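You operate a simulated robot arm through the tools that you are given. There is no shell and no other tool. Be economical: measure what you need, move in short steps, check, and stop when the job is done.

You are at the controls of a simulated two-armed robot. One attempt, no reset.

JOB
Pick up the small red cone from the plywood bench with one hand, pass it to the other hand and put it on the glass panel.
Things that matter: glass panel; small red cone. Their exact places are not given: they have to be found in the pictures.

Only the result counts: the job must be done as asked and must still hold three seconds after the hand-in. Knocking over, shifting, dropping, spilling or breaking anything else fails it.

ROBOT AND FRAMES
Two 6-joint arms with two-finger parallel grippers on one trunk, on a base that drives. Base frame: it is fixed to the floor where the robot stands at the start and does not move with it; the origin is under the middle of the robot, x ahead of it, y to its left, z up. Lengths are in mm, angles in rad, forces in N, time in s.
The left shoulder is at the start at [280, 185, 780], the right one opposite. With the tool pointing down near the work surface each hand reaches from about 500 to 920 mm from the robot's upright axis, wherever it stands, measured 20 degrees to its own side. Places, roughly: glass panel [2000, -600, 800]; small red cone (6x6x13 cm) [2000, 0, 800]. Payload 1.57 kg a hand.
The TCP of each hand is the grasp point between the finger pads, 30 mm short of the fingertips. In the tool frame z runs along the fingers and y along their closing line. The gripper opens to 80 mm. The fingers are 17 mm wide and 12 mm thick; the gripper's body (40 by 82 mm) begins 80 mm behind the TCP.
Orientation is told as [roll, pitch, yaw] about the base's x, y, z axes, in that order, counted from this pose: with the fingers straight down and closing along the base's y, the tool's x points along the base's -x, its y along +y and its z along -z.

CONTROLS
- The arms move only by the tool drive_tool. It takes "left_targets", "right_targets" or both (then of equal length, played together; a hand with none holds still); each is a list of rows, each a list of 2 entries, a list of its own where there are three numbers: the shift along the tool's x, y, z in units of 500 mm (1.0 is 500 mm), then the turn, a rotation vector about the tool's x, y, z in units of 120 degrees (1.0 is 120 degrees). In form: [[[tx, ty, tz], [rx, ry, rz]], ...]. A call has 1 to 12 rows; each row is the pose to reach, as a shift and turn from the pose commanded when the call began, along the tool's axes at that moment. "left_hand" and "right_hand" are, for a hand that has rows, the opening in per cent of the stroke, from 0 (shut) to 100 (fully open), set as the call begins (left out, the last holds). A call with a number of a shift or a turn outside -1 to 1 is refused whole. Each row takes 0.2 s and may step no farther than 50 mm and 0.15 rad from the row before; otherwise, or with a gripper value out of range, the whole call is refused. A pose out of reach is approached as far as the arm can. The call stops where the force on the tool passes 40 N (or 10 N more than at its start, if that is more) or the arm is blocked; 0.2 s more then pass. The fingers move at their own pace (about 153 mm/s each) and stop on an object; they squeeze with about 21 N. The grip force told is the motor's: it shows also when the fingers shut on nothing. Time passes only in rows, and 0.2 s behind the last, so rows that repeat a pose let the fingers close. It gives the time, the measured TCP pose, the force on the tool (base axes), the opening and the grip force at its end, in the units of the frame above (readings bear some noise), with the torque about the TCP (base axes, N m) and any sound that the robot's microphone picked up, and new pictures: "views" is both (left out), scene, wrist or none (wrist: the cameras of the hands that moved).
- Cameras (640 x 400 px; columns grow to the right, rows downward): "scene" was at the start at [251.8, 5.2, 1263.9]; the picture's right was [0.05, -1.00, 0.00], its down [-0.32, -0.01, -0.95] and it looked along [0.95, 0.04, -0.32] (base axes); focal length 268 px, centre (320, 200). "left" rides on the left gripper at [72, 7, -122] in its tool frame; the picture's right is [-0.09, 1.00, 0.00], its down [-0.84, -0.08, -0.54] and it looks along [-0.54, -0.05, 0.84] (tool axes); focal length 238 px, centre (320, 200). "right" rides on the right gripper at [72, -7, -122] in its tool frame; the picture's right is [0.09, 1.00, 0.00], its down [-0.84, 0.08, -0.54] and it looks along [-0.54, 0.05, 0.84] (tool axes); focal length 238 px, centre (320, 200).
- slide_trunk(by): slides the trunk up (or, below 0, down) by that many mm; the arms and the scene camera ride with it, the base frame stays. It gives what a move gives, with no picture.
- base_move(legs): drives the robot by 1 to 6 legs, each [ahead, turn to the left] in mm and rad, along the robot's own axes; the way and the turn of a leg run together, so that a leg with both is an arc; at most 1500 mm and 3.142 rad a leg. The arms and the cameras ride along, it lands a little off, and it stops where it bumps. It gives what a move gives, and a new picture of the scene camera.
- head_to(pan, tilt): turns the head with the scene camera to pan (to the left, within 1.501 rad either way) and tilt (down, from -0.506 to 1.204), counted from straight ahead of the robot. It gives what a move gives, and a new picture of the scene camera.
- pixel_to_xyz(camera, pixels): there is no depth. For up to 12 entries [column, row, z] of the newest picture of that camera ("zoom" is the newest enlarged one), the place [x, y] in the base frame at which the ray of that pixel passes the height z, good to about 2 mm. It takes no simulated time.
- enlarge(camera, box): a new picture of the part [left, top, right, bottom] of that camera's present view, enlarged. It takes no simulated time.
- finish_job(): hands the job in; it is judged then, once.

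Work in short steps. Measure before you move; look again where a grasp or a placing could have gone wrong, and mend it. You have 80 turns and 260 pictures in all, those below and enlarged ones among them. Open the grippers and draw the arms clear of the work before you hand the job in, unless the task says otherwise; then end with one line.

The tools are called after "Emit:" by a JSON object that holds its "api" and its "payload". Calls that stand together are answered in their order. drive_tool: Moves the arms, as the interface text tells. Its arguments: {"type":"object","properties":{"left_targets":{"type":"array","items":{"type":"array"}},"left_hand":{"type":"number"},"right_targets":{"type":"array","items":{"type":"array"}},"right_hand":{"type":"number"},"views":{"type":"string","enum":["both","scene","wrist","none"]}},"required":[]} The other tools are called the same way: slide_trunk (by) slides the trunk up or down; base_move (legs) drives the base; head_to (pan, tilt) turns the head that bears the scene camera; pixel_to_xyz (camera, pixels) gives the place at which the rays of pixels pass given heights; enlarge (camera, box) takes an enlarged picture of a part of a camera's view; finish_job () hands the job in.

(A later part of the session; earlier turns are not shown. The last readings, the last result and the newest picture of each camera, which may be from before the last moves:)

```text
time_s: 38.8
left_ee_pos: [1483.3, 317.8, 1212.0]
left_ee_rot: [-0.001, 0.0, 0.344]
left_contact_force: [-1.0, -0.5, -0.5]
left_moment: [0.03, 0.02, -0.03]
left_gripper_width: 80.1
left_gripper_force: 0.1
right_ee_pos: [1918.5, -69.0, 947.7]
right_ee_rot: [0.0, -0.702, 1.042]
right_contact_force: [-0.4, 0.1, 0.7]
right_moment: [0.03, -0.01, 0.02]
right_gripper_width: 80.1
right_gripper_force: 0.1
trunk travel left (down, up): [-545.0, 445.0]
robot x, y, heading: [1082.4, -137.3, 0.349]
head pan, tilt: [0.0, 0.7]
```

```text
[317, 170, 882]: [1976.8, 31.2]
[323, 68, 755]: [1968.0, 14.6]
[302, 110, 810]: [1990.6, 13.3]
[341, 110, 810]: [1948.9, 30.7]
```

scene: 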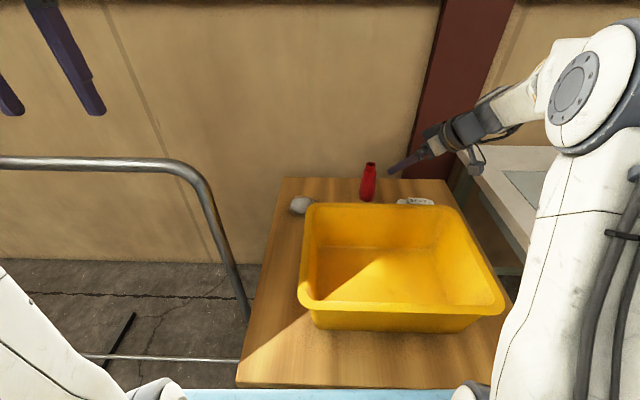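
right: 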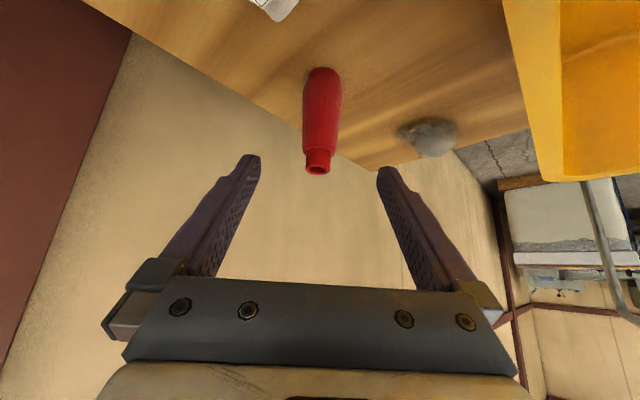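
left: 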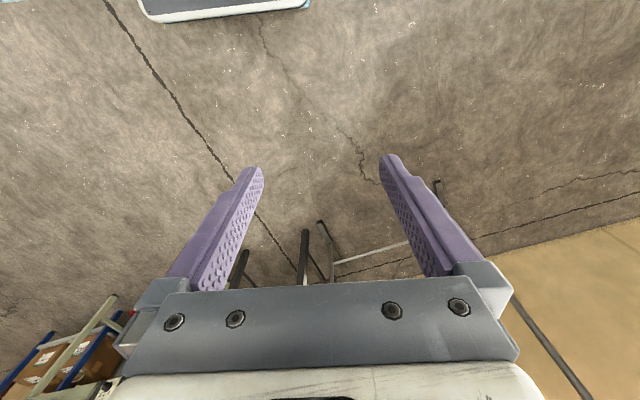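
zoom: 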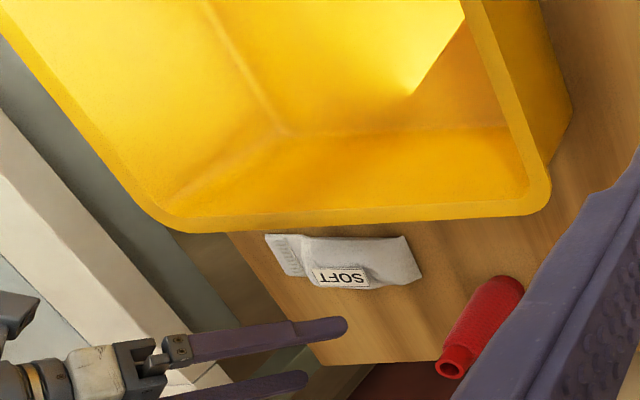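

Aligned. I apply the small cross-axis shift and advance 120 mm first, looking before the final approach.

Emit:
{"api": "drive_tool", "payload": {"right_targets": [[[0.018, 0.001, 0.08], [0, 0, 0]], [[0.018, 0.001, 0.16], [0, 0, 0]], [[0.018, 0.001, 0.24], [0, 0, 0]], [[0.018, 0.001, 0.24], [0, 0, 0]]], "views": "wrist"}}

Emit:
{"api": "enlarge", "payload": {"camera": "left", "box": [0, 120, 240, 270]}}

Emit:
{"api": "enlarge", "payload": {"camera": "scene", "box": [320, 110, 480, 210]}}

```text
time_s: 39.8
left_ee_pos: [1483.7, 318.7, 1210.8]
left_ee_rot: [0.001, -0.001, 0.344]
left_contact_force: [0.5, -0.7, 0.1]
left_moment: [0.0, 0.0, 0.01]
left_gripper_width: 80.1
left_gripper_force: 0.0
right_ee_pos: [1954.9, -8.1, 851.0]
right_ee_rot: [-0.001, -0.7, 1.045]
right_contact_force: [0.3, 0.1, -0.2]
right_moment: [0.03, -0.02, 0.03]
right_gripper_width: 80.0
right_gripper_force: 0.1
trunk travel left (down, up): [-545.0, 445.0]
robot x, y, heading: [1080.0, -141.1, 0.345]
head pan, tilt: [0.0, 0.7]
```

right: 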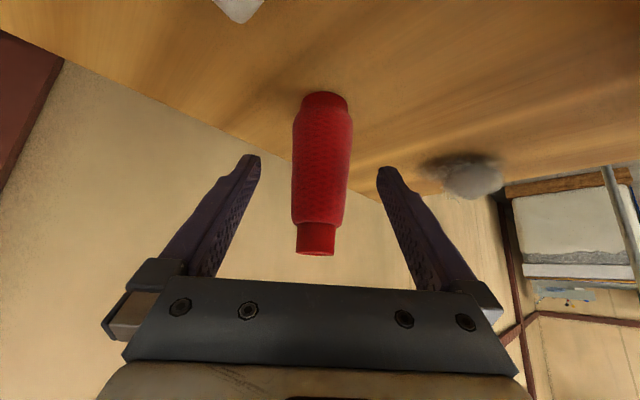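

```text
2.67 times, centred on (120, 195) of left
```

zoom: 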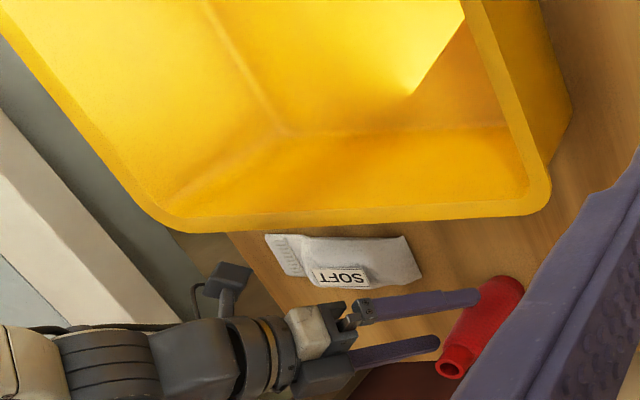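

```text
4.00 times, centred on (400, 160) of scene
```

zoom: 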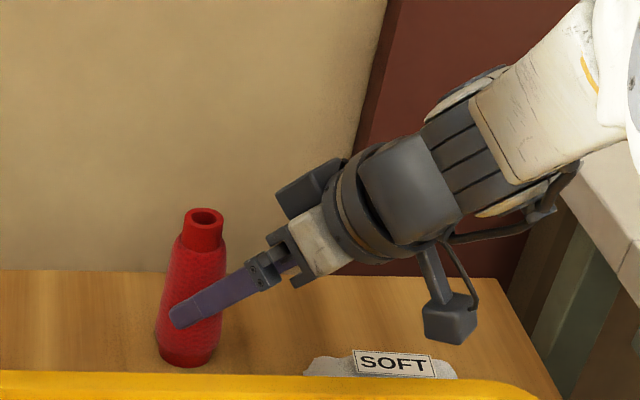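

Fingers straddle the cone and the camera clears the pouch. I advance the last 68 mm, still open.

Emit:
{"api": "drive_tool", "payload": {"right_targets": [[[0, 0, 0.05], [0, 0, 0]], [[0, 0, 0.1], [0, 0, 0]], [[0, 0, 0.136], [0, 0, 0]], [[0, 0, 0.136], [0, 0, 0]]], "views": "wrist"}}

Emit:
{"api": "enlarge", "payload": {"camera": "scene", "box": [320, 110, 480, 210]}}

```text
time_s: 40.8
left_ee_pos: [1483.9, 319.3, 1212.0]
left_ee_rot: [0.0, -0.002, 0.345]
left_contact_force: [0.4, -0.8, -0.1]
left_moment: [-0.02, -0.01, 0.02]
left_gripper_width: 80.0
left_gripper_force: 0.1
right_ee_pos: [1976.3, 30.3, 798.1]
right_ee_rot: [0.0, -0.701, 1.045]
right_contact_force: [-0.8, 0.8, -0.3]
right_moment: [-0.01, 0.02, 0.0]
right_gripper_width: 79.7
right_gripper_force: 0.1
trunk travel left (down, up): [-545.0, 445.0]
robot x, y, heading: [1080.3, -132.4, 0.342]
head pan, tilt: [0.0, 0.7]
```

right: 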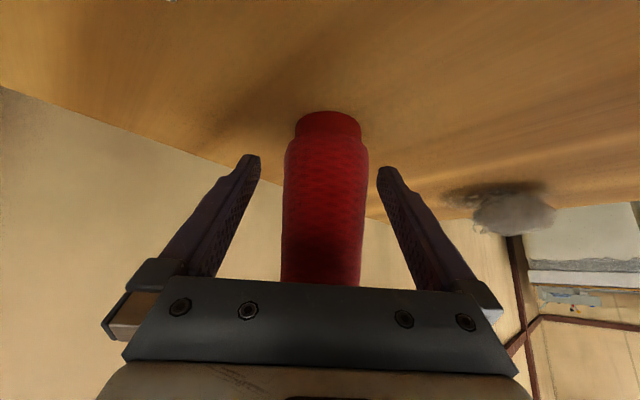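

```text
4.00 times, centred on (400, 160) of scene
```

zoom: 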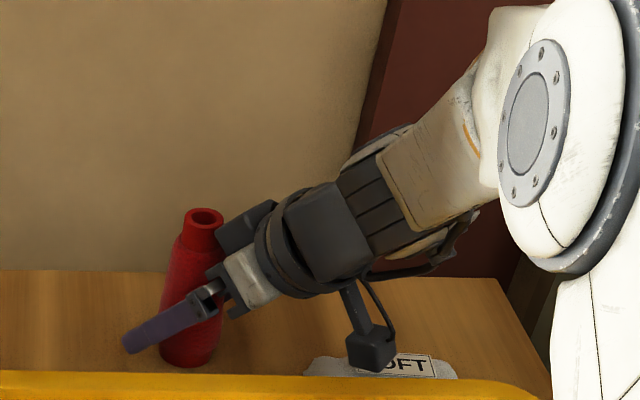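

The cone's lower body is between the pads. I close the right gripper.

Emit:
{"api": "drive_tool", "payload": {"right_targets": [[[0, 0.002, 0], [0, 0, 0]], [[0, 0.002, 0], [0, 0, 0]], [[0, 0.002, 0], [0, 0, 0]], [[0, 0.002, 0], [0, 0, 0]]], "right_hand": 0, "views": "wrist"}}

```text
time_s: 41.8
left_ee_pos: [1483.0, 318.6, 1210.6]
left_ee_rot: [-0.001, -0.003, 0.344]
left_contact_force: [-0.1, -0.5, 0.0]
left_moment: [0.0, 0.03, 0.05]
left_gripper_width: 80.0
left_gripper_force: 0.1
right_ee_pos: [1975.3, 30.2, 800.3]
right_ee_rot: [0.001, -0.7, 1.045]
right_contact_force: [0.7, 0.8, 0.3]
right_moment: [0.02, -0.02, -0.03]
right_gripper_width: 44.9
right_gripper_force: 20.9
trunk travel left (down, up): [-545.0, 445.0]
robot x, y, heading: [1075.8, -138.8, 0.35]
head pan, tilt: [0.0, 0.7]
```

right: 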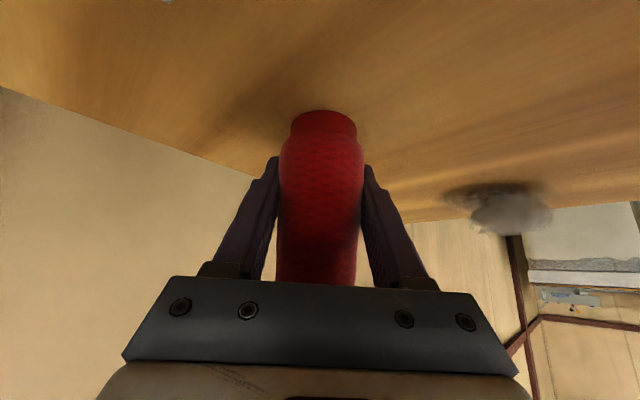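

Gripped at 45 mm with 21 N. I lift straight up by 200 mm.

Emit:
{"api": "drive_tool", "payload": {"right_targets": [[[-0.04, 0, -0.048], [0, 0, 0]], [[-0.09, 0, -0.107], [0, 0, 0]], [[-0.14, 0, -0.166], [0, 0, 0]], [[-0.19, 0, -0.226], [0, 0, 0]], [[-0.24, 0, -0.285], [0, 0, 0]], [[-0.258, 0, -0.306], [0, 0, 0]]], "views": "both"}}

```text
time_s: 43.2
left_ee_pos: [1484.3, 318.3, 1212.1]
left_ee_rot: [0.0, 0.0, 0.343]
left_contact_force: [0.6, -0.5, -0.6]
left_moment: [-0.03, 0.0, -0.03]
left_gripper_width: 79.8
left_gripper_force: 0.2
right_ee_pos: [1976.8, 30.6, 1001.4]
right_ee_rot: [0.0, -0.7, 1.042]
right_contact_force: [-0.5, -1.0, -0.9]
right_moment: [0.02, 0.01, -0.01]
right_gripper_width: 45.0
right_gripper_force: 20.9
trunk travel left (down, up): [-545.0, 445.0]
robot x, y, heading: [1080.0, -139.6, 0.346]
head pan, tilt: [0.0, 0.7]
```

scene: 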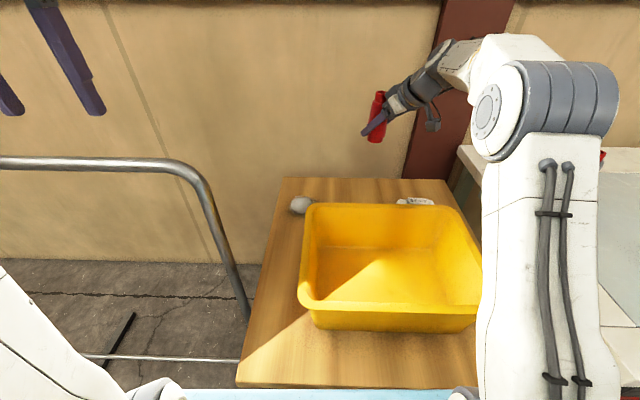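
right: 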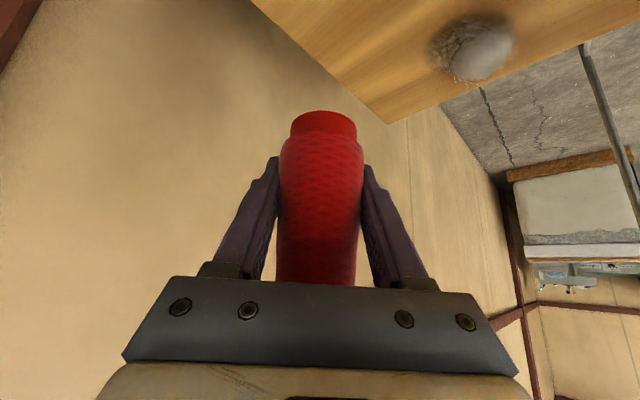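

The cone is held, well clear. I back the robot up 550 mm into free space for the handover.

Emit:
{"api": "base_move", "payload": {"legs": [[-550, 0]]}}

```text
time_s: 46.3
left_ee_pos: [979.6, 134.1, 1211.4]
left_ee_rot: [0.001, -0.001, 0.336]
left_contact_force: [0.5, 0.2, 0.8]
left_moment: [-0.01, -0.01, 0.01]
left_gripper_width: 80.1
left_gripper_force: 0.0
right_ee_pos: [1470.0, -159.0, 999.6]
right_ee_rot: [0.002, -0.7, 1.035]
right_contact_force: [0.4, 0.6, -0.9]
right_moment: [0.02, -0.01, 0.03]
right_gripper_width: 44.9
right_gripper_force: 20.4
trunk travel left (down, up): [-545.0, 445.0]
robot x, y, heading: [573.5, -319.9, 0.336]
head pan, tilt: [0.0, 0.7]
```

scene: 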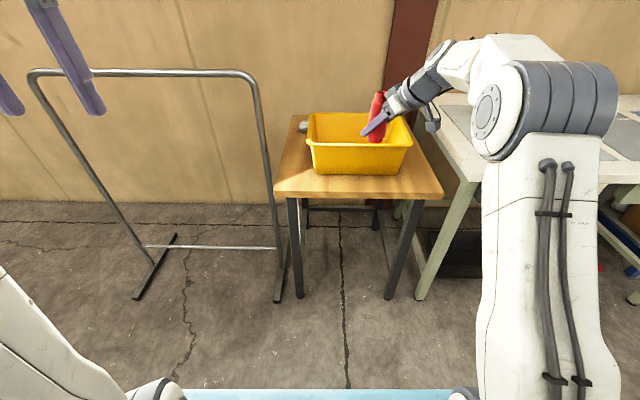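

Now I bring the cone in front of the chest (robot frame ≈ fwd 750, left 60, z 870).

Emit:
{"api": "drive_tool", "payload": {"right_targets": [[[0.02, 0.072, 0.031], [0, 0, 0]], [[0.041, 0.144, 0.063], [0, 0, 0]], [[0.061, 0.216, 0.094], [0, 0, 0]], [[0.081, 0.289, 0.126], [0, 0, 0]], [[0.101, 0.361, 0.157], [0, 0, 0]], [[0.122, 0.433, 0.189], [0, 0, 0]], [[0.142, 0.505, 0.22], [0, 0, 0]], [[0.142, 0.505, 0.22], [0, 0, 0]]], "views": "both"}}

```text
time_s: 48.1
left_ee_pos: [979.4, 135.2, 1210.4]
left_ee_rot: [0.001, -0.003, 0.335]
left_contact_force: [0.6, 1.0, 0.2]
left_moment: [0.0, 0.0, 0.02]
left_gripper_width: 80.1
left_gripper_force: 0.1
right_ee_pos: [1261.7, -17.8, 871.7]
right_ee_rot: [0.001, -0.699, 1.034]
right_contact_force: [-0.5, 1.0, -1.5]
right_moment: [0.01, 0.02, 0.04]
right_gripper_width: 45.0
right_gripper_force: 21.7
trunk travel left (down, up): [-545.0, 445.0]
robot x, y, heading: [572.7, -320.1, 0.341]
head pan, tilt: [0.0, 0.7]
```

scene: 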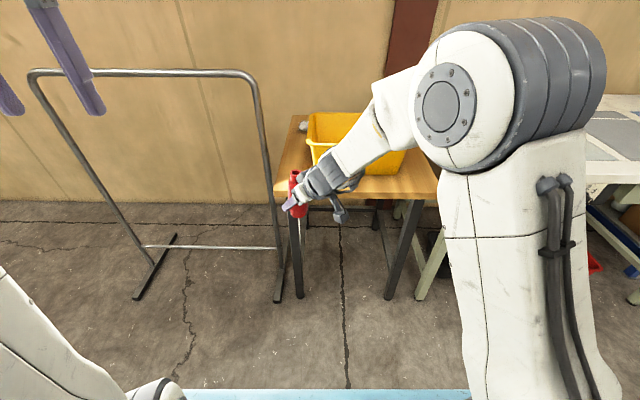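
right: 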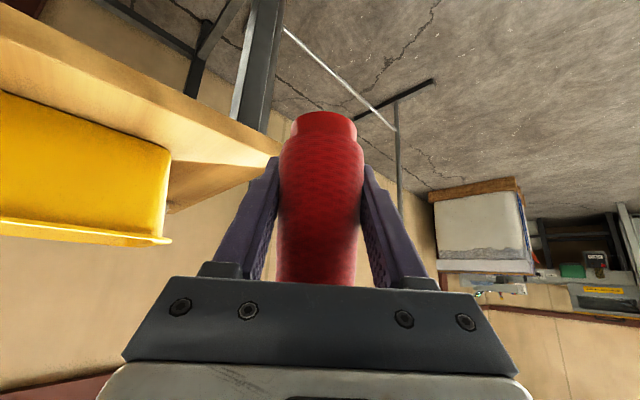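

The cone is steady. For better two-arm geometry I lower the right hand 130 mm and then raise the trunk 130 mm.

Emit:
{"api": "drive_tool", "payload": {"right_targets": [[[0.056, 0, 0.066], [0, 0, 0]], [[0.112, 0, 0.133], [0, 0, 0]], [[0.167, 0, 0.199], [0, 0, 0]], [[0.167, 0, 0.199], [0, 0, 0]]], "views": "none"}}

Emit:
{"api": "slide_trunk", "payload": {"by": 130}}

```text
time_s: 49.1
left_ee_pos: [979.4, 133.9, 1209.8]
left_ee_rot: [0.0, -0.002, 0.335]
left_contact_force: [-0.7, -0.1, 0.5]
left_moment: [-0.01, 0.01, 0.03]
left_gripper_width: 80.3
left_gripper_force: 0.1
right_ee_pos: [1259.7, -13.3, 741.4]
right_ee_rot: [0.0, -0.699, 1.037]
right_contact_force: [0.7, -0.5, -1.0]
right_moment: [-0.01, -0.01, 0.0]
right_gripper_width: 45.0
right_gripper_force: 21.2
trunk travel left (down, up): [-545.0, 445.0]
robot x, y, heading: [572.0, -319.6, 0.34]
head pan, tilt: [0.0, 0.7]
```

```text
time_s: 50.7
left_ee_pos: [980.1, 134.3, 1341.3]
left_ee_rot: [-0.001, -0.001, 0.336]
left_contact_force: [0.0, -0.7, -0.1]
left_moment: [0.01, 0.02, 0.03]
left_gripper_width: 80.1
left_gripper_force: 0.1
right_ee_pos: [1260.0, -13.9, 870.7]
right_ee_rot: [0.001, -0.7, 1.035]
right_contact_force: [0.3, -0.2, -0.3]
right_moment: [-0.01, 0.0, 0.0]
right_gripper_width: 45.3
right_gripper_force: 21.2
trunk travel left (down, up): [-675.0, 315.0]
robot x, y, heading: [569.8, -318.4, 0.34]
head pan, tilt: [0.0, 0.7]
```

Now I bring the open left hand above the cone, yawed to match the right hand's closing line and leaning away from the right wrist.

Emit:
{"api": "drive_tool", "payload": {"left_targets": [[[-0.0479, -0.0516, 0.0624], [0.0065, 0.0178, -0.0368]], [[-0.0958, -0.1031, 0.1249], [0.013, 0.0356, -0.0735]], [[-0.1437, -0.1547, 0.1873], [0.0195, 0.0534, -0.1103]], [[-0.1916, -0.2062, 0.2498], [0.026, 0.0712, -0.147]], [[-0.2394, -0.2578, 0.3122], [0.0325, 0.089, -0.1838]], [[-0.2873, -0.3093, 0.3747], [0.039, 0.1068, -0.2205]], [[-0.3352, -0.3609, 0.4371], [0.0455, 0.1246, -0.2573]], [[-0.3831, -0.4124, 0.4996], [0.052, 0.1424, -0.294]], [[-0.431, -0.464, 0.562], [0.0585, 0.1602, -0.3308]], [[-0.431, -0.464, 0.562], [0.0585, 0.1602, -0.3308]]], "left_hand": 100, "views": "both"}}

```text
time_s: 52.9
left_ee_pos: [1259.8, -17.2, 1056.7]
left_ee_rot: [0.0, 0.35, 1.037]
left_contact_force: [0.1, 0.7, -0.4]
left_moment: [-0.03, -0.04, -0.02]
left_gripper_width: 79.7
left_gripper_force: 0.0
right_ee_pos: [1259.3, -14.9, 871.7]
right_ee_rot: [0.001, -0.7, 1.035]
right_contact_force: [-0.1, -0.3, 0.3]
right_moment: [-0.02, -0.01, -0.01]
right_gripper_width: 45.1
right_gripper_force: 20.7
trunk travel left (down, up): [-675.0, 315.0]
robot x, y, heading: [569.2, -320.8, 0.341]
head pan, tilt: [0.0, 0.7]
```

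scene: 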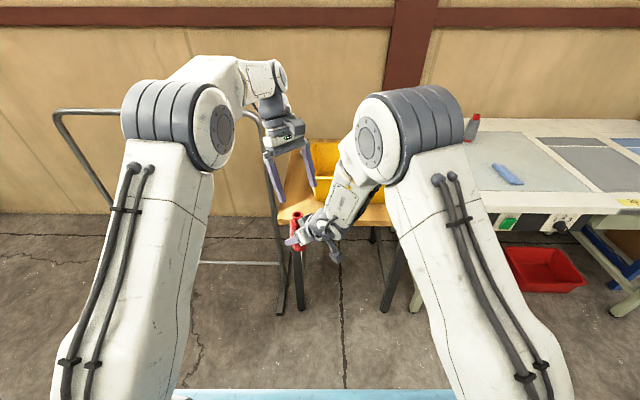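
left: 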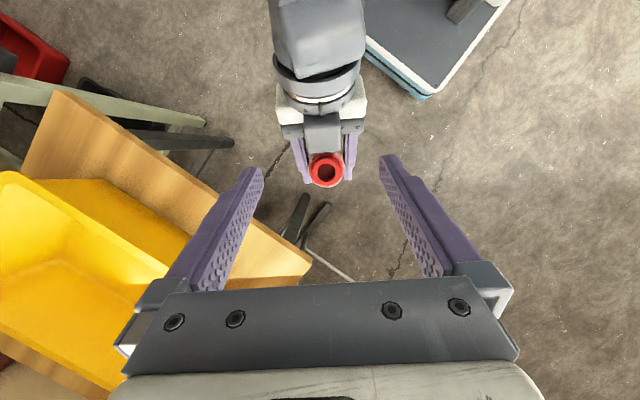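

Great alignment: the cone's opening at (327,169) lies between the left fingers. I measure its place.

Emit:
{"api": "pixel_to_xyz", "payload": {"camera": "left", "pixels": [[326, 169, 955], [326, 169, 945], [309, 169, 955], [344, 169, 955]]}}

Emit:
{"api": "enlarge", "payload": {"camera": "scene", "box": [240, 130, 400, 280]}}

```text
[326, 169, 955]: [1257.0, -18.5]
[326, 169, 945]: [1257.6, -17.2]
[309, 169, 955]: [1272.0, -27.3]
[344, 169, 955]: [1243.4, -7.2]
```

```text
2.67 times, centred on (320, 205) of scene
```

zoom: 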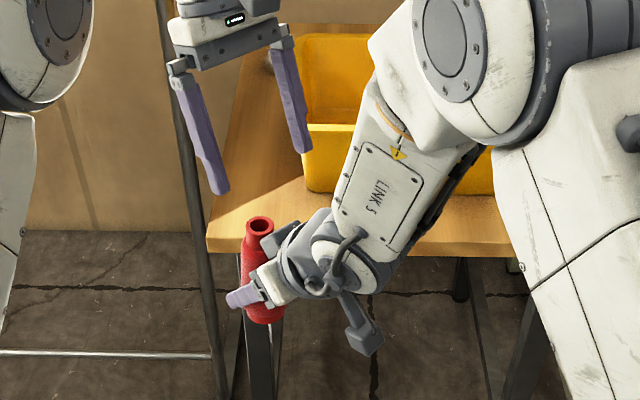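

Offset is only ~2 mm. I descend vertically with the left hand, first 80 mm, open.

Emit:
{"api": "drive_tool", "payload": {"left_targets": [[[-0.018, 0.003, 0.05], [0, 0, 0]], [[-0.037, 0.003, 0.1], [0, 0, 0]], [[-0.055, 0.003, 0.15], [0, 0, 0]], [[-0.055, 0.003, 0.15], [0, 0, 0]]], "views": "wrist"}}

Emit:
{"api": "enlarge", "payload": {"camera": "scene", "box": [240, 130, 400, 280]}}

```text
time_s: 53.9
left_ee_pos: [1257.8, -13.7, 977.4]
left_ee_rot: [-0.001, 0.349, 1.036]
left_contact_force: [0.6, 0.4, -0.3]
left_moment: [0.01, 0.0, -0.01]
left_gripper_width: 80.0
left_gripper_force: 0.1
right_ee_pos: [1260.2, -14.3, 872.2]
right_ee_rot: [0.0, -0.7, 1.034]
right_contact_force: [-0.8, -0.4, -1.0]
right_moment: [-0.01, 0.01, -0.01]
right_gripper_width: 45.0
right_gripper_force: 21.1
trunk travel left (down, up): [-675.0, 315.0]
robot x, y, heading: [565.6, -320.7, 0.344]
head pan, tilt: [0.0, 0.7]
```

left: 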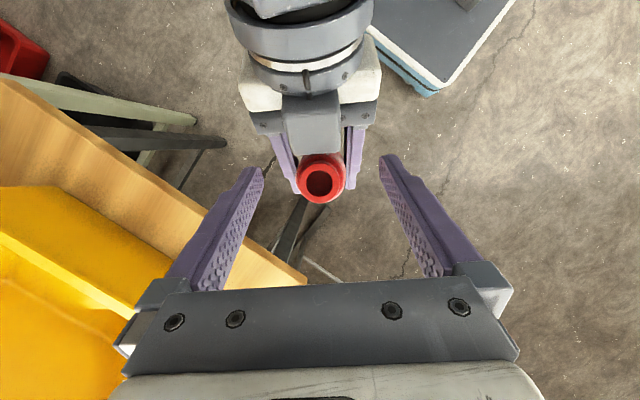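

```text
2.67 times, centred on (320, 205) of scene
```

zoom: 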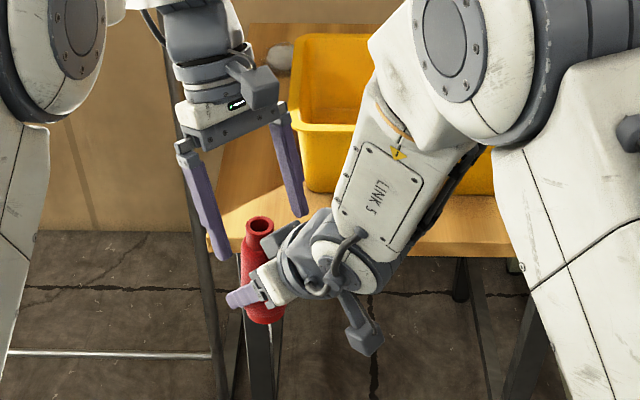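

Clear so far. I descend the remaining 40 mm.

Emit:
{"api": "drive_tool", "payload": {"left_targets": [[[-0.014, 0, 0.038], [0, 0, 0]], [[-0.0274, 0, 0.075], [0, 0, 0]], [[-0.0274, 0, 0.075], [0, 0, 0]]], "views": "both"}}

Emit:
{"api": "enlarge", "payload": {"camera": "scene", "box": [240, 130, 400, 280]}}

```text
time_s: 54.7
left_ee_pos: [1257.9, -12.9, 937.8]
left_ee_rot: [-0.002, 0.345, 1.035]
left_contact_force: [-0.5, 0.8, -0.9]
left_moment: [0.03, 0.02, 0.0]
left_gripper_width: 79.9
left_gripper_force: 0.0
right_ee_pos: [1259.0, -14.0, 872.4]
right_ee_rot: [-0.001, -0.7, 1.036]
right_contact_force: [0.1, -0.1, -0.9]
right_moment: [-0.05, -0.01, -0.03]
right_gripper_width: 44.9
right_gripper_force: 20.9
trunk travel left (down, up): [-675.0, 315.0]
robot x, y, heading: [573.9, -318.4, 0.335]
head pan, tilt: [0.0, 0.7]
```

scene: 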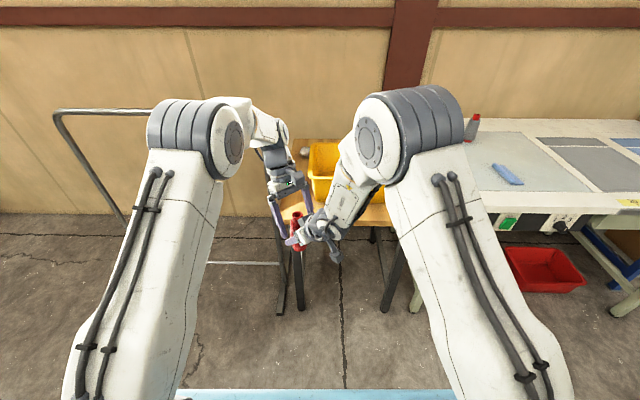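
left: 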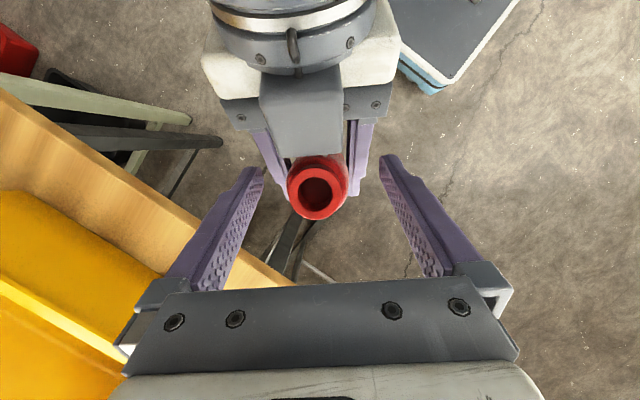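

```text
2.67 times, centred on (320, 205) of scene
```

zoom: 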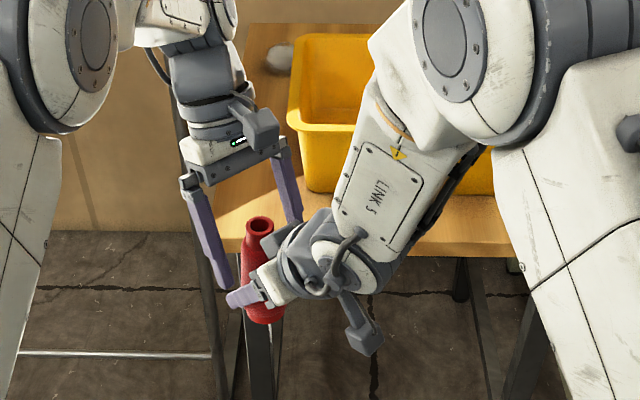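

The cone top sits centred between the left fingers (col 317 of 320). I close the left gripper.

Emit:
{"api": "drive_tool", "payload": {"left_targets": [[[0, 0, 0], [0, 0, 0]], [[0, 0, 0], [0, 0, 0]], [[0, 0, 0], [0, 0, 0]], [[0, 0, 0], [0, 0, 0]]], "left_hand": 0, "views": "wrist"}}

Emit:
{"api": "enlarge", "payload": {"camera": "scene", "box": [240, 150, 360, 270]}}

```text
time_s: 55.7
left_ee_pos: [1258.3, -14.2, 939.6]
left_ee_rot: [-0.003, 0.347, 1.035]
left_contact_force: [10.9, -6.1, -3.2]
left_moment: [-0.23, -0.55, 0.06]
left_gripper_width: 37.2
left_gripper_force: 20.4
right_ee_pos: [1259.4, -13.8, 872.7]
right_ee_rot: [0.0, -0.699, 1.036]
right_contact_force: [-10.9, 5.0, 3.6]
right_moment: [-0.09, -0.19, -0.04]
right_gripper_width: 45.1
right_gripper_force: 20.9
trunk travel left (down, up): [-675.0, 315.0]
robot x, y, heading: [568.0, -317.1, 0.337]
head pan, tilt: [0.0, 0.7]
```

left: 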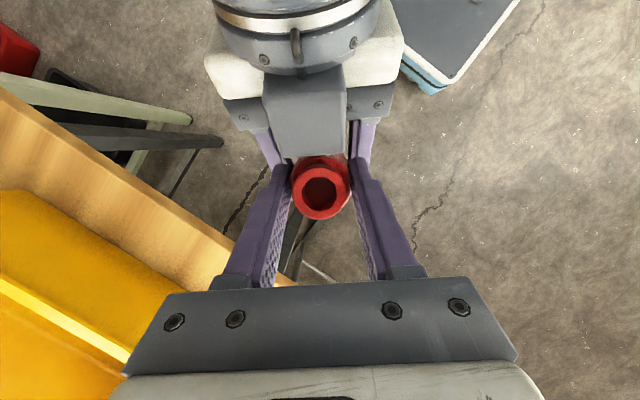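

```text
3.33 times, centred on (300, 210) of scene
```

zoom: 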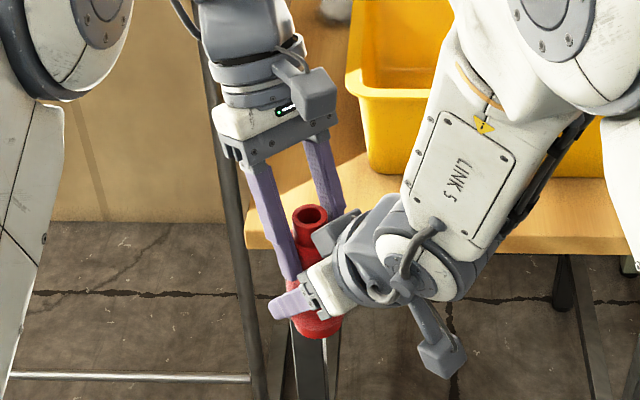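

Both hands hold it (left 37 mm, 20 N). I ease the left by 1 mm to relieve the side load and open the right gripper.

Emit:
{"api": "drive_tool", "payload": {"left_targets": [[[0, -0.002, 0], [0, 0, 0]], [[0, -0.002, 0], [0, 0, 0]], [[0, -0.002, 0], [0, 0, 0]]], "views": "none"}}

Emit:
{"api": "drive_tool", "payload": {"right_targets": [[[0, 0, 0], [0, 0, 0]], [[0, 0, 0], [0, 0, 0]], [[0, 0, 0], [0, 0, 0]]], "right_hand": 100, "views": "wrist"}}

Emit:
{"api": "enlarge", "payload": {"camera": "left", "box": [200, 100, 440, 250]}}

```text
time_s: 56.5
left_ee_pos: [1258.4, -12.9, 938.9]
left_ee_rot: [0.001, 0.35, 1.037]
left_contact_force: [8.1, -3.2, -5.1]
left_moment: [-0.11, -0.45, 0.02]
left_gripper_width: 37.5
left_gripper_force: 21.1
right_ee_pos: [1259.2, -13.6, 872.6]
right_ee_rot: [-0.001, -0.7, 1.034]
right_contact_force: [-8.0, 2.8, 4.6]
right_moment: [-0.04, -0.1, -0.04]
right_gripper_width: 45.0
right_gripper_force: 21.4
trunk travel left (down, up): [-675.0, 315.0]
robot x, y, heading: [569.9, -319.8, 0.336]
head pan, tilt: [0.0, 0.7]
```

```text
time_s: 57.3
left_ee_pos: [1257.7, -14.7, 939.5]
left_ee_rot: [0.0, 0.349, 1.034]
left_contact_force: [0.2, -1.0, -0.3]
left_moment: [-0.01, 0.0, 0.01]
left_gripper_width: 37.4
left_gripper_force: 21.5
right_ee_pos: [1259.3, -14.4, 871.8]
right_ee_rot: [0.0, -0.7, 1.034]
right_contact_force: [-0.9, 0.3, 0.8]
right_moment: [-0.01, 0.0, -0.01]
right_gripper_width: 80.1
right_gripper_force: 0.1
trunk travel left (down, up): [-675.0, 315.0]
robot x, y, heading: [569.2, -318.0, 0.337]
head pan, tilt: [0.0, 0.7]
```

right: 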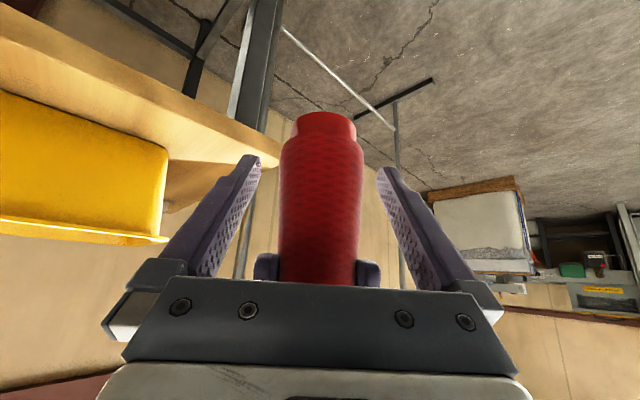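

```text
2.67 times, centred on (320, 175) of left
```

zoom: 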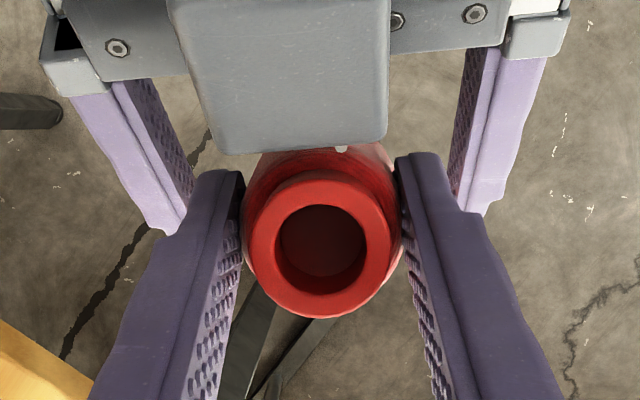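

The left hand holds the cone alone. I draw it horizontally forward out of the right's open fingers by 60 mm.

Emit:
{"api": "drive_tool", "payload": {"left_targets": [[[-0.038, 0, -0.014], [0, 0, 0]], [[-0.075, 0, -0.027], [0, 0, 0]], [[-0.113, 0, -0.041], [0, 0, 0]], [[-0.113, 0, -0.041], [0, 0, 0]]], "views": "both"}}

```text
time_s: 58.3
left_ee_pos: [1289.6, 37.5, 939.3]
left_ee_rot: [0.001, 0.35, 1.035]
left_contact_force: [0.1, -0.6, -1.0]
left_moment: [0.01, -0.03, 0.03]
left_gripper_width: 37.5
left_gripper_force: 20.6
right_ee_pos: [1259.5, -14.2, 872.5]
right_ee_rot: [0.0, -0.7, 1.035]
right_contact_force: [0.7, 0.2, 0.2]
right_moment: [-0.02, 0.0, 0.01]
right_gripper_width: 79.9
right_gripper_force: 0.1
trunk travel left (down, up): [-675.0, 315.0]
robot x, y, heading: [571.9, -316.5, 0.336]
head pan, tilt: [0.0, 0.7]
```

scene: 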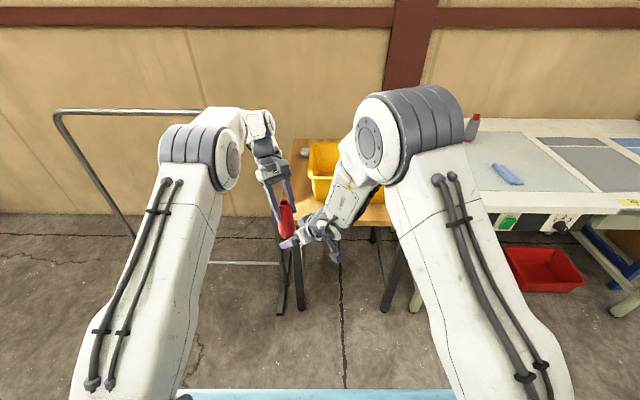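
left: 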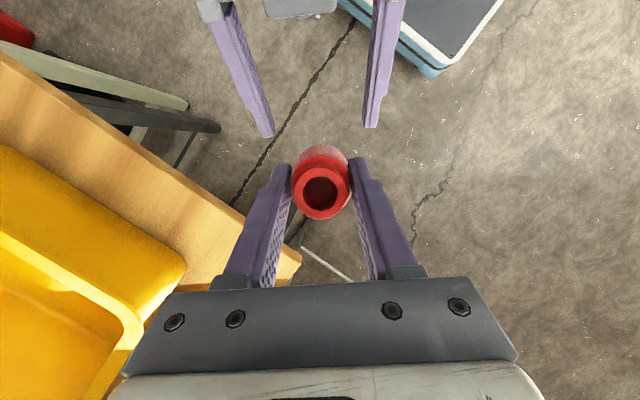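

The cone is free of the right hand. I move the right hand away to the right, then raise it.

Emit:
{"api": "drive_tool", "payload": {"right_targets": [[[0.029, -0.077, -0.025], [0, 0, 0]], [[0.059, -0.153, -0.049], [0, 0, 0]], [[0.088, -0.23, -0.074], [0, 0, 0]], [[0.117, -0.307, -0.099], [0, 0, 0]], [[0.147, -0.383, -0.123], [0, 0, 0]], [[0.176, -0.46, -0.148], [0, 0, 0]], [[0.112, -0.46, -0.225], [0, 0, 0]], [[0.048, -0.46, -0.301], [0, 0, 0]], [[-0.017, -0.46, -0.378], [0, 0, 0]], [[-0.081, -0.46, -0.454], [0, 0, 0]], [[-0.081, -0.46, -0.454], [0, 0, 0]]], "views": "scene"}}

```text
refused: row 9 steps farther than a row can; nothing moved
```

Emit:
{"api": "drive_tool", "payload": {"right_targets": [[[0.029, -0.077, -0.025], [0, 0, 0]], [[0.059, -0.153, -0.049], [0, 0, 0]], [[0.088, -0.23, -0.074], [0, 0, 0]], [[0.117, -0.307, -0.099], [0, 0, 0]], [[0.147, -0.383, -0.123], [0, 0, 0]], [[0.176, -0.46, -0.148], [0, 0, 0]], [[0.118, -0.46, -0.217], [0, 0, 0]], [[0.06, -0.46, -0.286], [0, 0, 0]], [[0.002, -0.46, -0.355], [0, 0, 0]], [[-0.056, -0.46, -0.424], [0, 0, 0]], [[-0.056, -0.46, -0.424], [0, 0, 0]]], "views": "scene"}}

```text
time_s: 60.7
left_ee_pos: [1289.4, 38.5, 939.2]
left_ee_rot: [0.0, 0.349, 1.035]
left_contact_force: [-0.5, 0.2, 0.0]
left_moment: [-0.03, 0.01, 0.01]
left_gripper_width: 37.3
left_gripper_force: 20.8
right_ee_pos: [1397.2, -229.6, 1053.3]
right_ee_rot: [0.0, -0.701, 1.035]
right_contact_force: [0.8, -0.7, -0.3]
right_moment: [0.02, 0.01, -0.02]
right_gripper_width: 79.9
right_gripper_force: 0.0
trunk travel left (down, up): [-675.0, 315.0]
robot x, y, heading: [570.6, -318.9, 0.337]
head pan, tilt: [0.0, 0.7]
```

scene: 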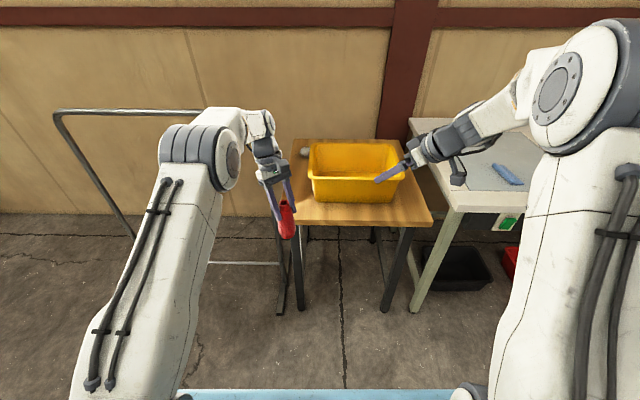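

The handover is done. Table top triangulates to z≈840. I raise the trunk 200 mm for clearance and drive to a spot in front of the white table.

Emit:
{"api": "slide_trunk", "payload": {"by": 200}}

Emit:
{"api": "base_move", "payload": {"legs": [[0, -1.486], [784, 0], [0, 1.439]]}}

```text
time_s: 62.9
left_ee_pos: [1289.2, 38.8, 1139.3]
left_ee_rot: [0.0, 0.347, 1.034]
left_contact_force: [0.5, 0.1, 0.5]
left_moment: [0.02, -0.04, 0.0]
left_gripper_width: 37.3
left_gripper_force: 21.2
right_ee_pos: [1398.2, -229.9, 1252.5]
right_ee_rot: [-0.001, -0.7, 1.035]
right_contact_force: [0.6, 0.1, 0.2]
right_moment: [-0.02, 0.02, 0.01]
right_gripper_width: 79.9
right_gripper_force: 0.1
trunk travel left (down, up): [-875.0, 115.0]
robot x, y, heading: [574.4, -319.7, 0.339]
head pan, tilt: [0.0, 0.7]
```

```text
time_s: 74.3
left_ee_pos: [1614.7, -721.5, 1139.1]
left_ee_rot: [-0.002, 0.348, 0.987]
left_contact_force: [0.7, -0.2, -0.8]
left_moment: [0.0, 0.02, -0.01]
left_gripper_width: 37.7
left_gripper_force: 20.4
right_ee_pos: [1711.7, -993.3, 1253.8]
right_ee_rot: [0.001, -0.7, 0.986]
right_contact_force: [0.3, -0.7, 0.1]
right_moment: [-0.03, 0.01, -0.02]
right_gripper_width: 79.9
right_gripper_force: 0.0
trunk travel left (down, up): [-875.0, 115.0]
robot x, y, heading: [882.9, -1041.0, 0.287]
head pan, tilt: [0.0, 0.7]
```

scene: 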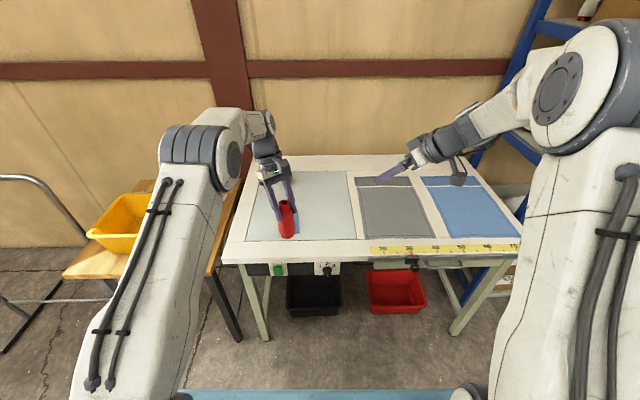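

I enlarge the table to confirm which panel is the glass one.

Emit:
{"api": "enlarge", "payload": {"camera": "scene", "box": [220, 140, 380, 260]}}

Emit:
{"api": "enlarge", "payload": {"camera": "scene", "box": [340, 150, 530, 270]}}

```text
3.33 times, centred on (300, 200) of scene
```

zoom: 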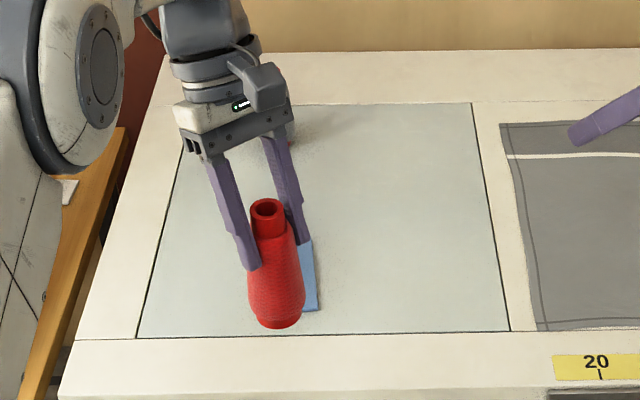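

```text
3.33 times, centred on (435, 210) of scene
```

zoom: 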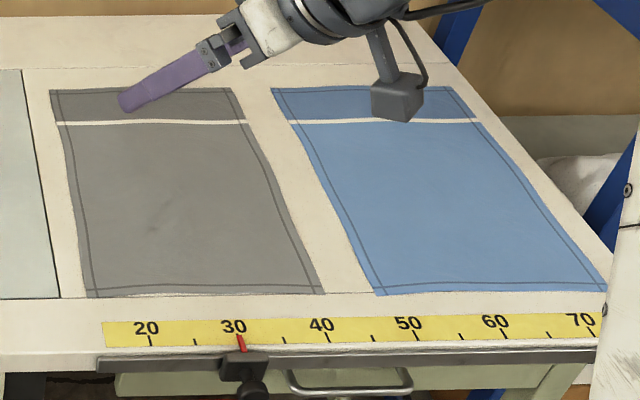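

The left, pale pane is the glass; the others are towels. I measure its corners and the free right-middle area at candidate heights.

Emit:
{"api": "pixel_to_xyz", "payload": {"camera": "scene", "pixels": [[345, 171, 840], [357, 239.3, 840], [245, 241, 840], [327, 208, 840], [299, 233, 840], [299, 213, 840], [223, 262, 840], [300, 171, 840], [265, 340, 0], [345, 171, 855], [357, 239.3, 855]]}}

```text
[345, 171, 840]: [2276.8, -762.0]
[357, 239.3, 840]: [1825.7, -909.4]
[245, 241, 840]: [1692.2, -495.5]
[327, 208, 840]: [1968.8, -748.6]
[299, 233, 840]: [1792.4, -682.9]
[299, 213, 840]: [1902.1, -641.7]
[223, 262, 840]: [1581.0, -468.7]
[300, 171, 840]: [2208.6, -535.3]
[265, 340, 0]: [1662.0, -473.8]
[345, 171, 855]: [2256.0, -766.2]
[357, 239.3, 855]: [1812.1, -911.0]
```

Free spot chosen on the glass: (2000,−732), ≥100 mm from the roll and edges. I advance the base 385 mm.

Emit:
{"api": "base_move", "payload": {"legs": [[385, 0]]}}

Emit:
{"api": "enlarge", "payload": {"camera": "left", "box": [0, 0, 639, 399]}}

```text
time_s: 76.8
left_ee_pos: [1987.1, -605.5, 1139.4]
left_ee_rot: [0.0, 0.349, 0.992]
left_contact_force: [-0.4, -0.2, 0.0]
left_moment: [0.01, -0.07, 0.0]
left_gripper_width: 37.5
left_gripper_force: 21.0
right_ee_pos: [2082.7, -876.2, 1253.0]
right_ee_rot: [0.001, -0.7, 0.991]
right_contact_force: [0.7, -0.5, -0.1]
right_moment: [-0.01, -0.03, 0.02]
right_gripper_width: 80.1
right_gripper_force: 0.1
trunk travel left (down, up): [-875.0, 115.0]
robot x, y, heading: [1254.5, -931.2, 0.293]
head pan, tilt: [0.0, 0.7]
```

scene: 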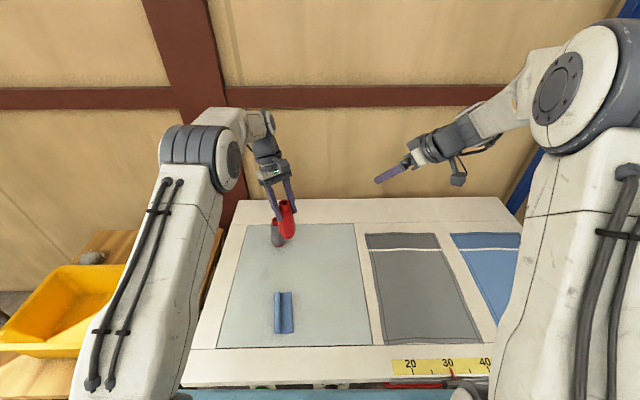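

```text
1.00 times, centred on (320, 200) of left (not enlarged: the box is as wide or as high as the picture)
```

zoom: 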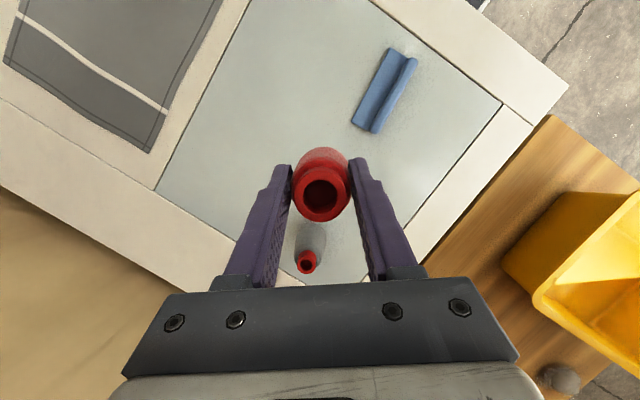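

Excellent view. I triangulate panel corners and objects between the left-wrist zoom and scene views.

Emit:
{"api": "pixel_to_xyz", "payload": {"camera": "zoom", "pixels": [[153, 190, 820], [153, 190, 840], [153, 190, 860], [503, 103, 820], [503, 103, 840], [503, 103, 860], [230, 90, 840], [306, 262, 970], [352, 124, 845], [390, 48, 845]]}}

Emit:
{"api": "pixel_to_xyz", "payload": {"camera": "scene", "pixels": [[355, 224, 820], [355, 224, 840], [355, 224, 860], [216, 348, 820], [216, 348, 840], [216, 348, 860], [372, 346, 840], [327, 280, 840], [294, 331, 840], [291, 293, 840], [243, 224, 840], [278, 245, 840]]}}

```text
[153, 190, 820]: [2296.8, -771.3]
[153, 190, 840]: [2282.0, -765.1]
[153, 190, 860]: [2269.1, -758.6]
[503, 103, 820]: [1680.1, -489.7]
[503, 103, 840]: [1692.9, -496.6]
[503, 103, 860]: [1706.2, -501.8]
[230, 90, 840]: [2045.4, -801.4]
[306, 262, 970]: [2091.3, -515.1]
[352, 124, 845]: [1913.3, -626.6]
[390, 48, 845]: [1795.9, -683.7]
```

```text
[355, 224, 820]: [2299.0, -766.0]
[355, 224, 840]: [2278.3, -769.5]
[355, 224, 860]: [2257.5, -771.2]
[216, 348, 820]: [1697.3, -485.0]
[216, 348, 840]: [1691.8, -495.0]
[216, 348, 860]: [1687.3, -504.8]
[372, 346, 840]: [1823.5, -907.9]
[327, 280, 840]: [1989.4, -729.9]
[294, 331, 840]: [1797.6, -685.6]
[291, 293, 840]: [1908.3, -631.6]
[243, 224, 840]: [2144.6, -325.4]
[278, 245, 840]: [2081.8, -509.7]
```

Table z≈840 is confirmed. I move the right hand 200 mm farther right while the left carries the cone over (2000,−732) and lowers it to about 48 mm above the glass.

Emit:
{"api": "drive_tool", "payload": {"left_targets": [[[0.03, -0.032, 0], [0, 0, 0]], [[0.06, -0.09, 0.02], [0, 0, 0]], [[0.0906, -0.161, 0.06], [0, 0, 0]], [[0.0906, -0.161, 0.15], [0, 0, 0]], [[0.0906, -0.161, 0.24], [0, 0, 0]], [[0.0906, -0.161, 0.329], [0, 0, 0]], [[0.0906, -0.161, 0.329], [0, 0, 0]]], "right_targets": [[[0.039, -0.061, -0.033], [0, 0, 0]], [[0.079, -0.122, -0.066], [0, 0, 0]], [[0.118, -0.184, -0.1], [0, 0, 0]], [[0.158, -0.245, -0.133], [0, 0, 0]], [[0.197, -0.306, -0.166], [0, 0, 0]], [[0.197, -0.306, -0.166], [0, 0, 0]], [[0.197, -0.306, -0.166], [0, 0, 0]]], "views": "both"}}

Emit:
{"api": "enlarge", "payload": {"camera": "scene", "box": [240, 170, 400, 290]}}

```text
time_s: 78.4
left_ee_pos: [1999.5, -732.0, 998.5]
left_ee_rot: [0.001, 0.348, 0.991]
left_contact_force: [0.4, -0.5, -0.5]
left_moment: [-0.02, -0.05, 0.04]
left_gripper_width: 37.2
left_gripper_force: 21.3
right_ee_pos: [2142.4, -1070.5, 1251.8]
right_ee_rot: [0.0, -0.7, 0.991]
right_contact_force: [0.6, -0.3, 0.9]
right_moment: [0.02, 0.02, -0.02]
right_gripper_width: 80.0
right_gripper_force: 0.1
trunk travel left (down, up): [-875.0, 115.0]
robot x, y, heading: [1254.2, -927.0, 0.298]
head pan, tilt: [0.0, 0.7]
```

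scene: 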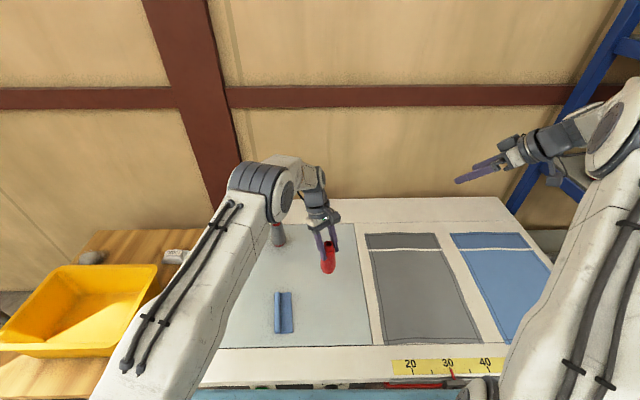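
right: 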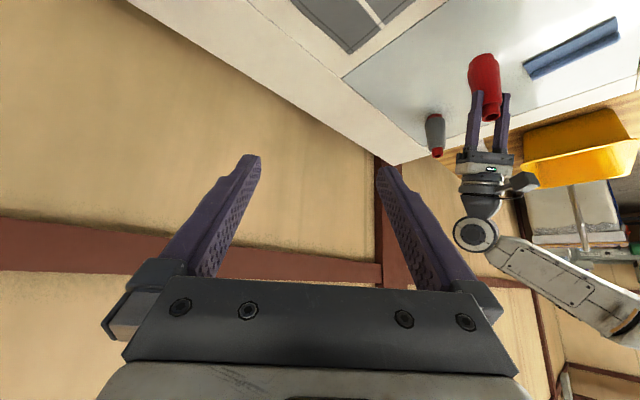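
left: 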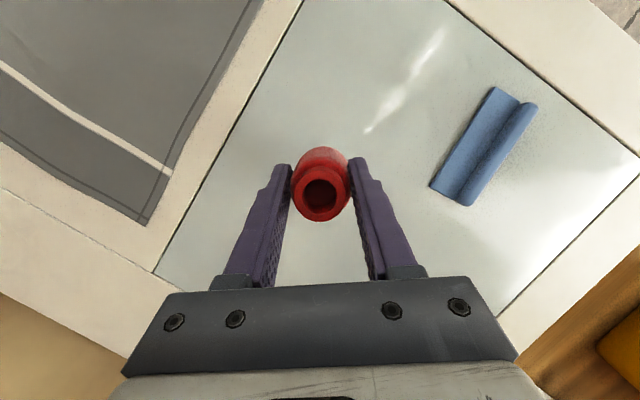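

```text
3.33 times, centred on (320, 230) of scene
```

zoom: 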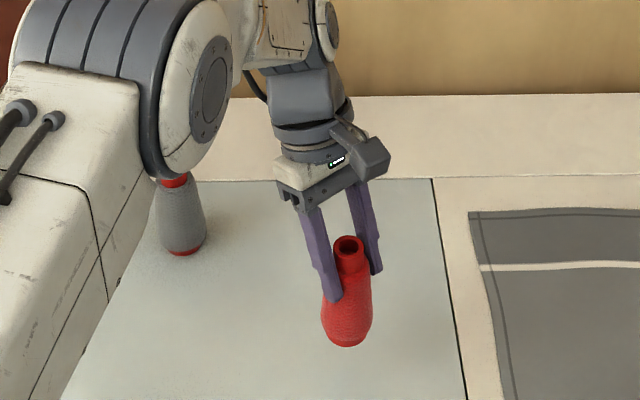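

Cone hangs upright over free glass. I lower 40 mm, leaving a few mm.

Emit:
{"api": "drive_tool", "payload": {"left_targets": [[[-0.0137, 0, 0.0376], [0, 0, 0]], [[-0.0274, 0, 0.0751], [0, 0, 0]], [[-0.0274, 0, 0.0751], [0, 0, 0]]], "views": "none"}}

Emit:
{"api": "enlarge", "payload": {"camera": "right", "box": [420, 30, 540, 130]}}

Emit:
{"api": "enlarge", "payload": {"camera": "scene", "box": [280, 220, 380, 290]}}

```text
time_s: 79.2
left_ee_pos: [2000.1, -731.3, 959.0]
left_ee_rot: [-0.002, 0.347, 0.991]
left_contact_force: [0.7, 0.2, -0.1]
left_moment: [-0.02, 0.02, 0.0]
left_gripper_width: 37.2
left_gripper_force: 21.3
right_ee_pos: [2142.3, -1071.4, 1252.3]
right_ee_rot: [0.001, -0.699, 0.992]
right_contact_force: [-0.2, -0.2, 0.3]
right_moment: [0.01, 0.05, 0.01]
right_gripper_width: 79.9
right_gripper_force: 0.1
trunk travel left (down, up): [-875.0, 115.0]
robot x, y, heading: [1252.4, -930.5, 0.296]
head pan, tilt: [0.0, 0.7]
```

```text
4.00 times, centred on (480, 80) of right
```

zoom: 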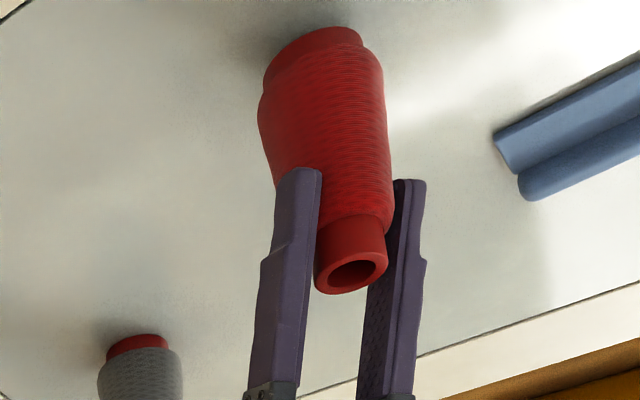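

```text
5.71 times, centred on (330, 255) of scene
```

zoom: 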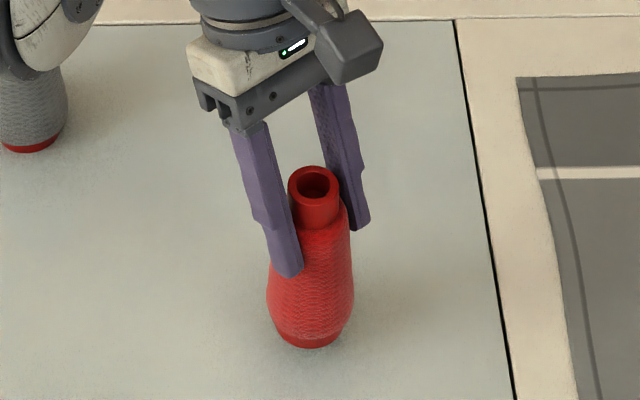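

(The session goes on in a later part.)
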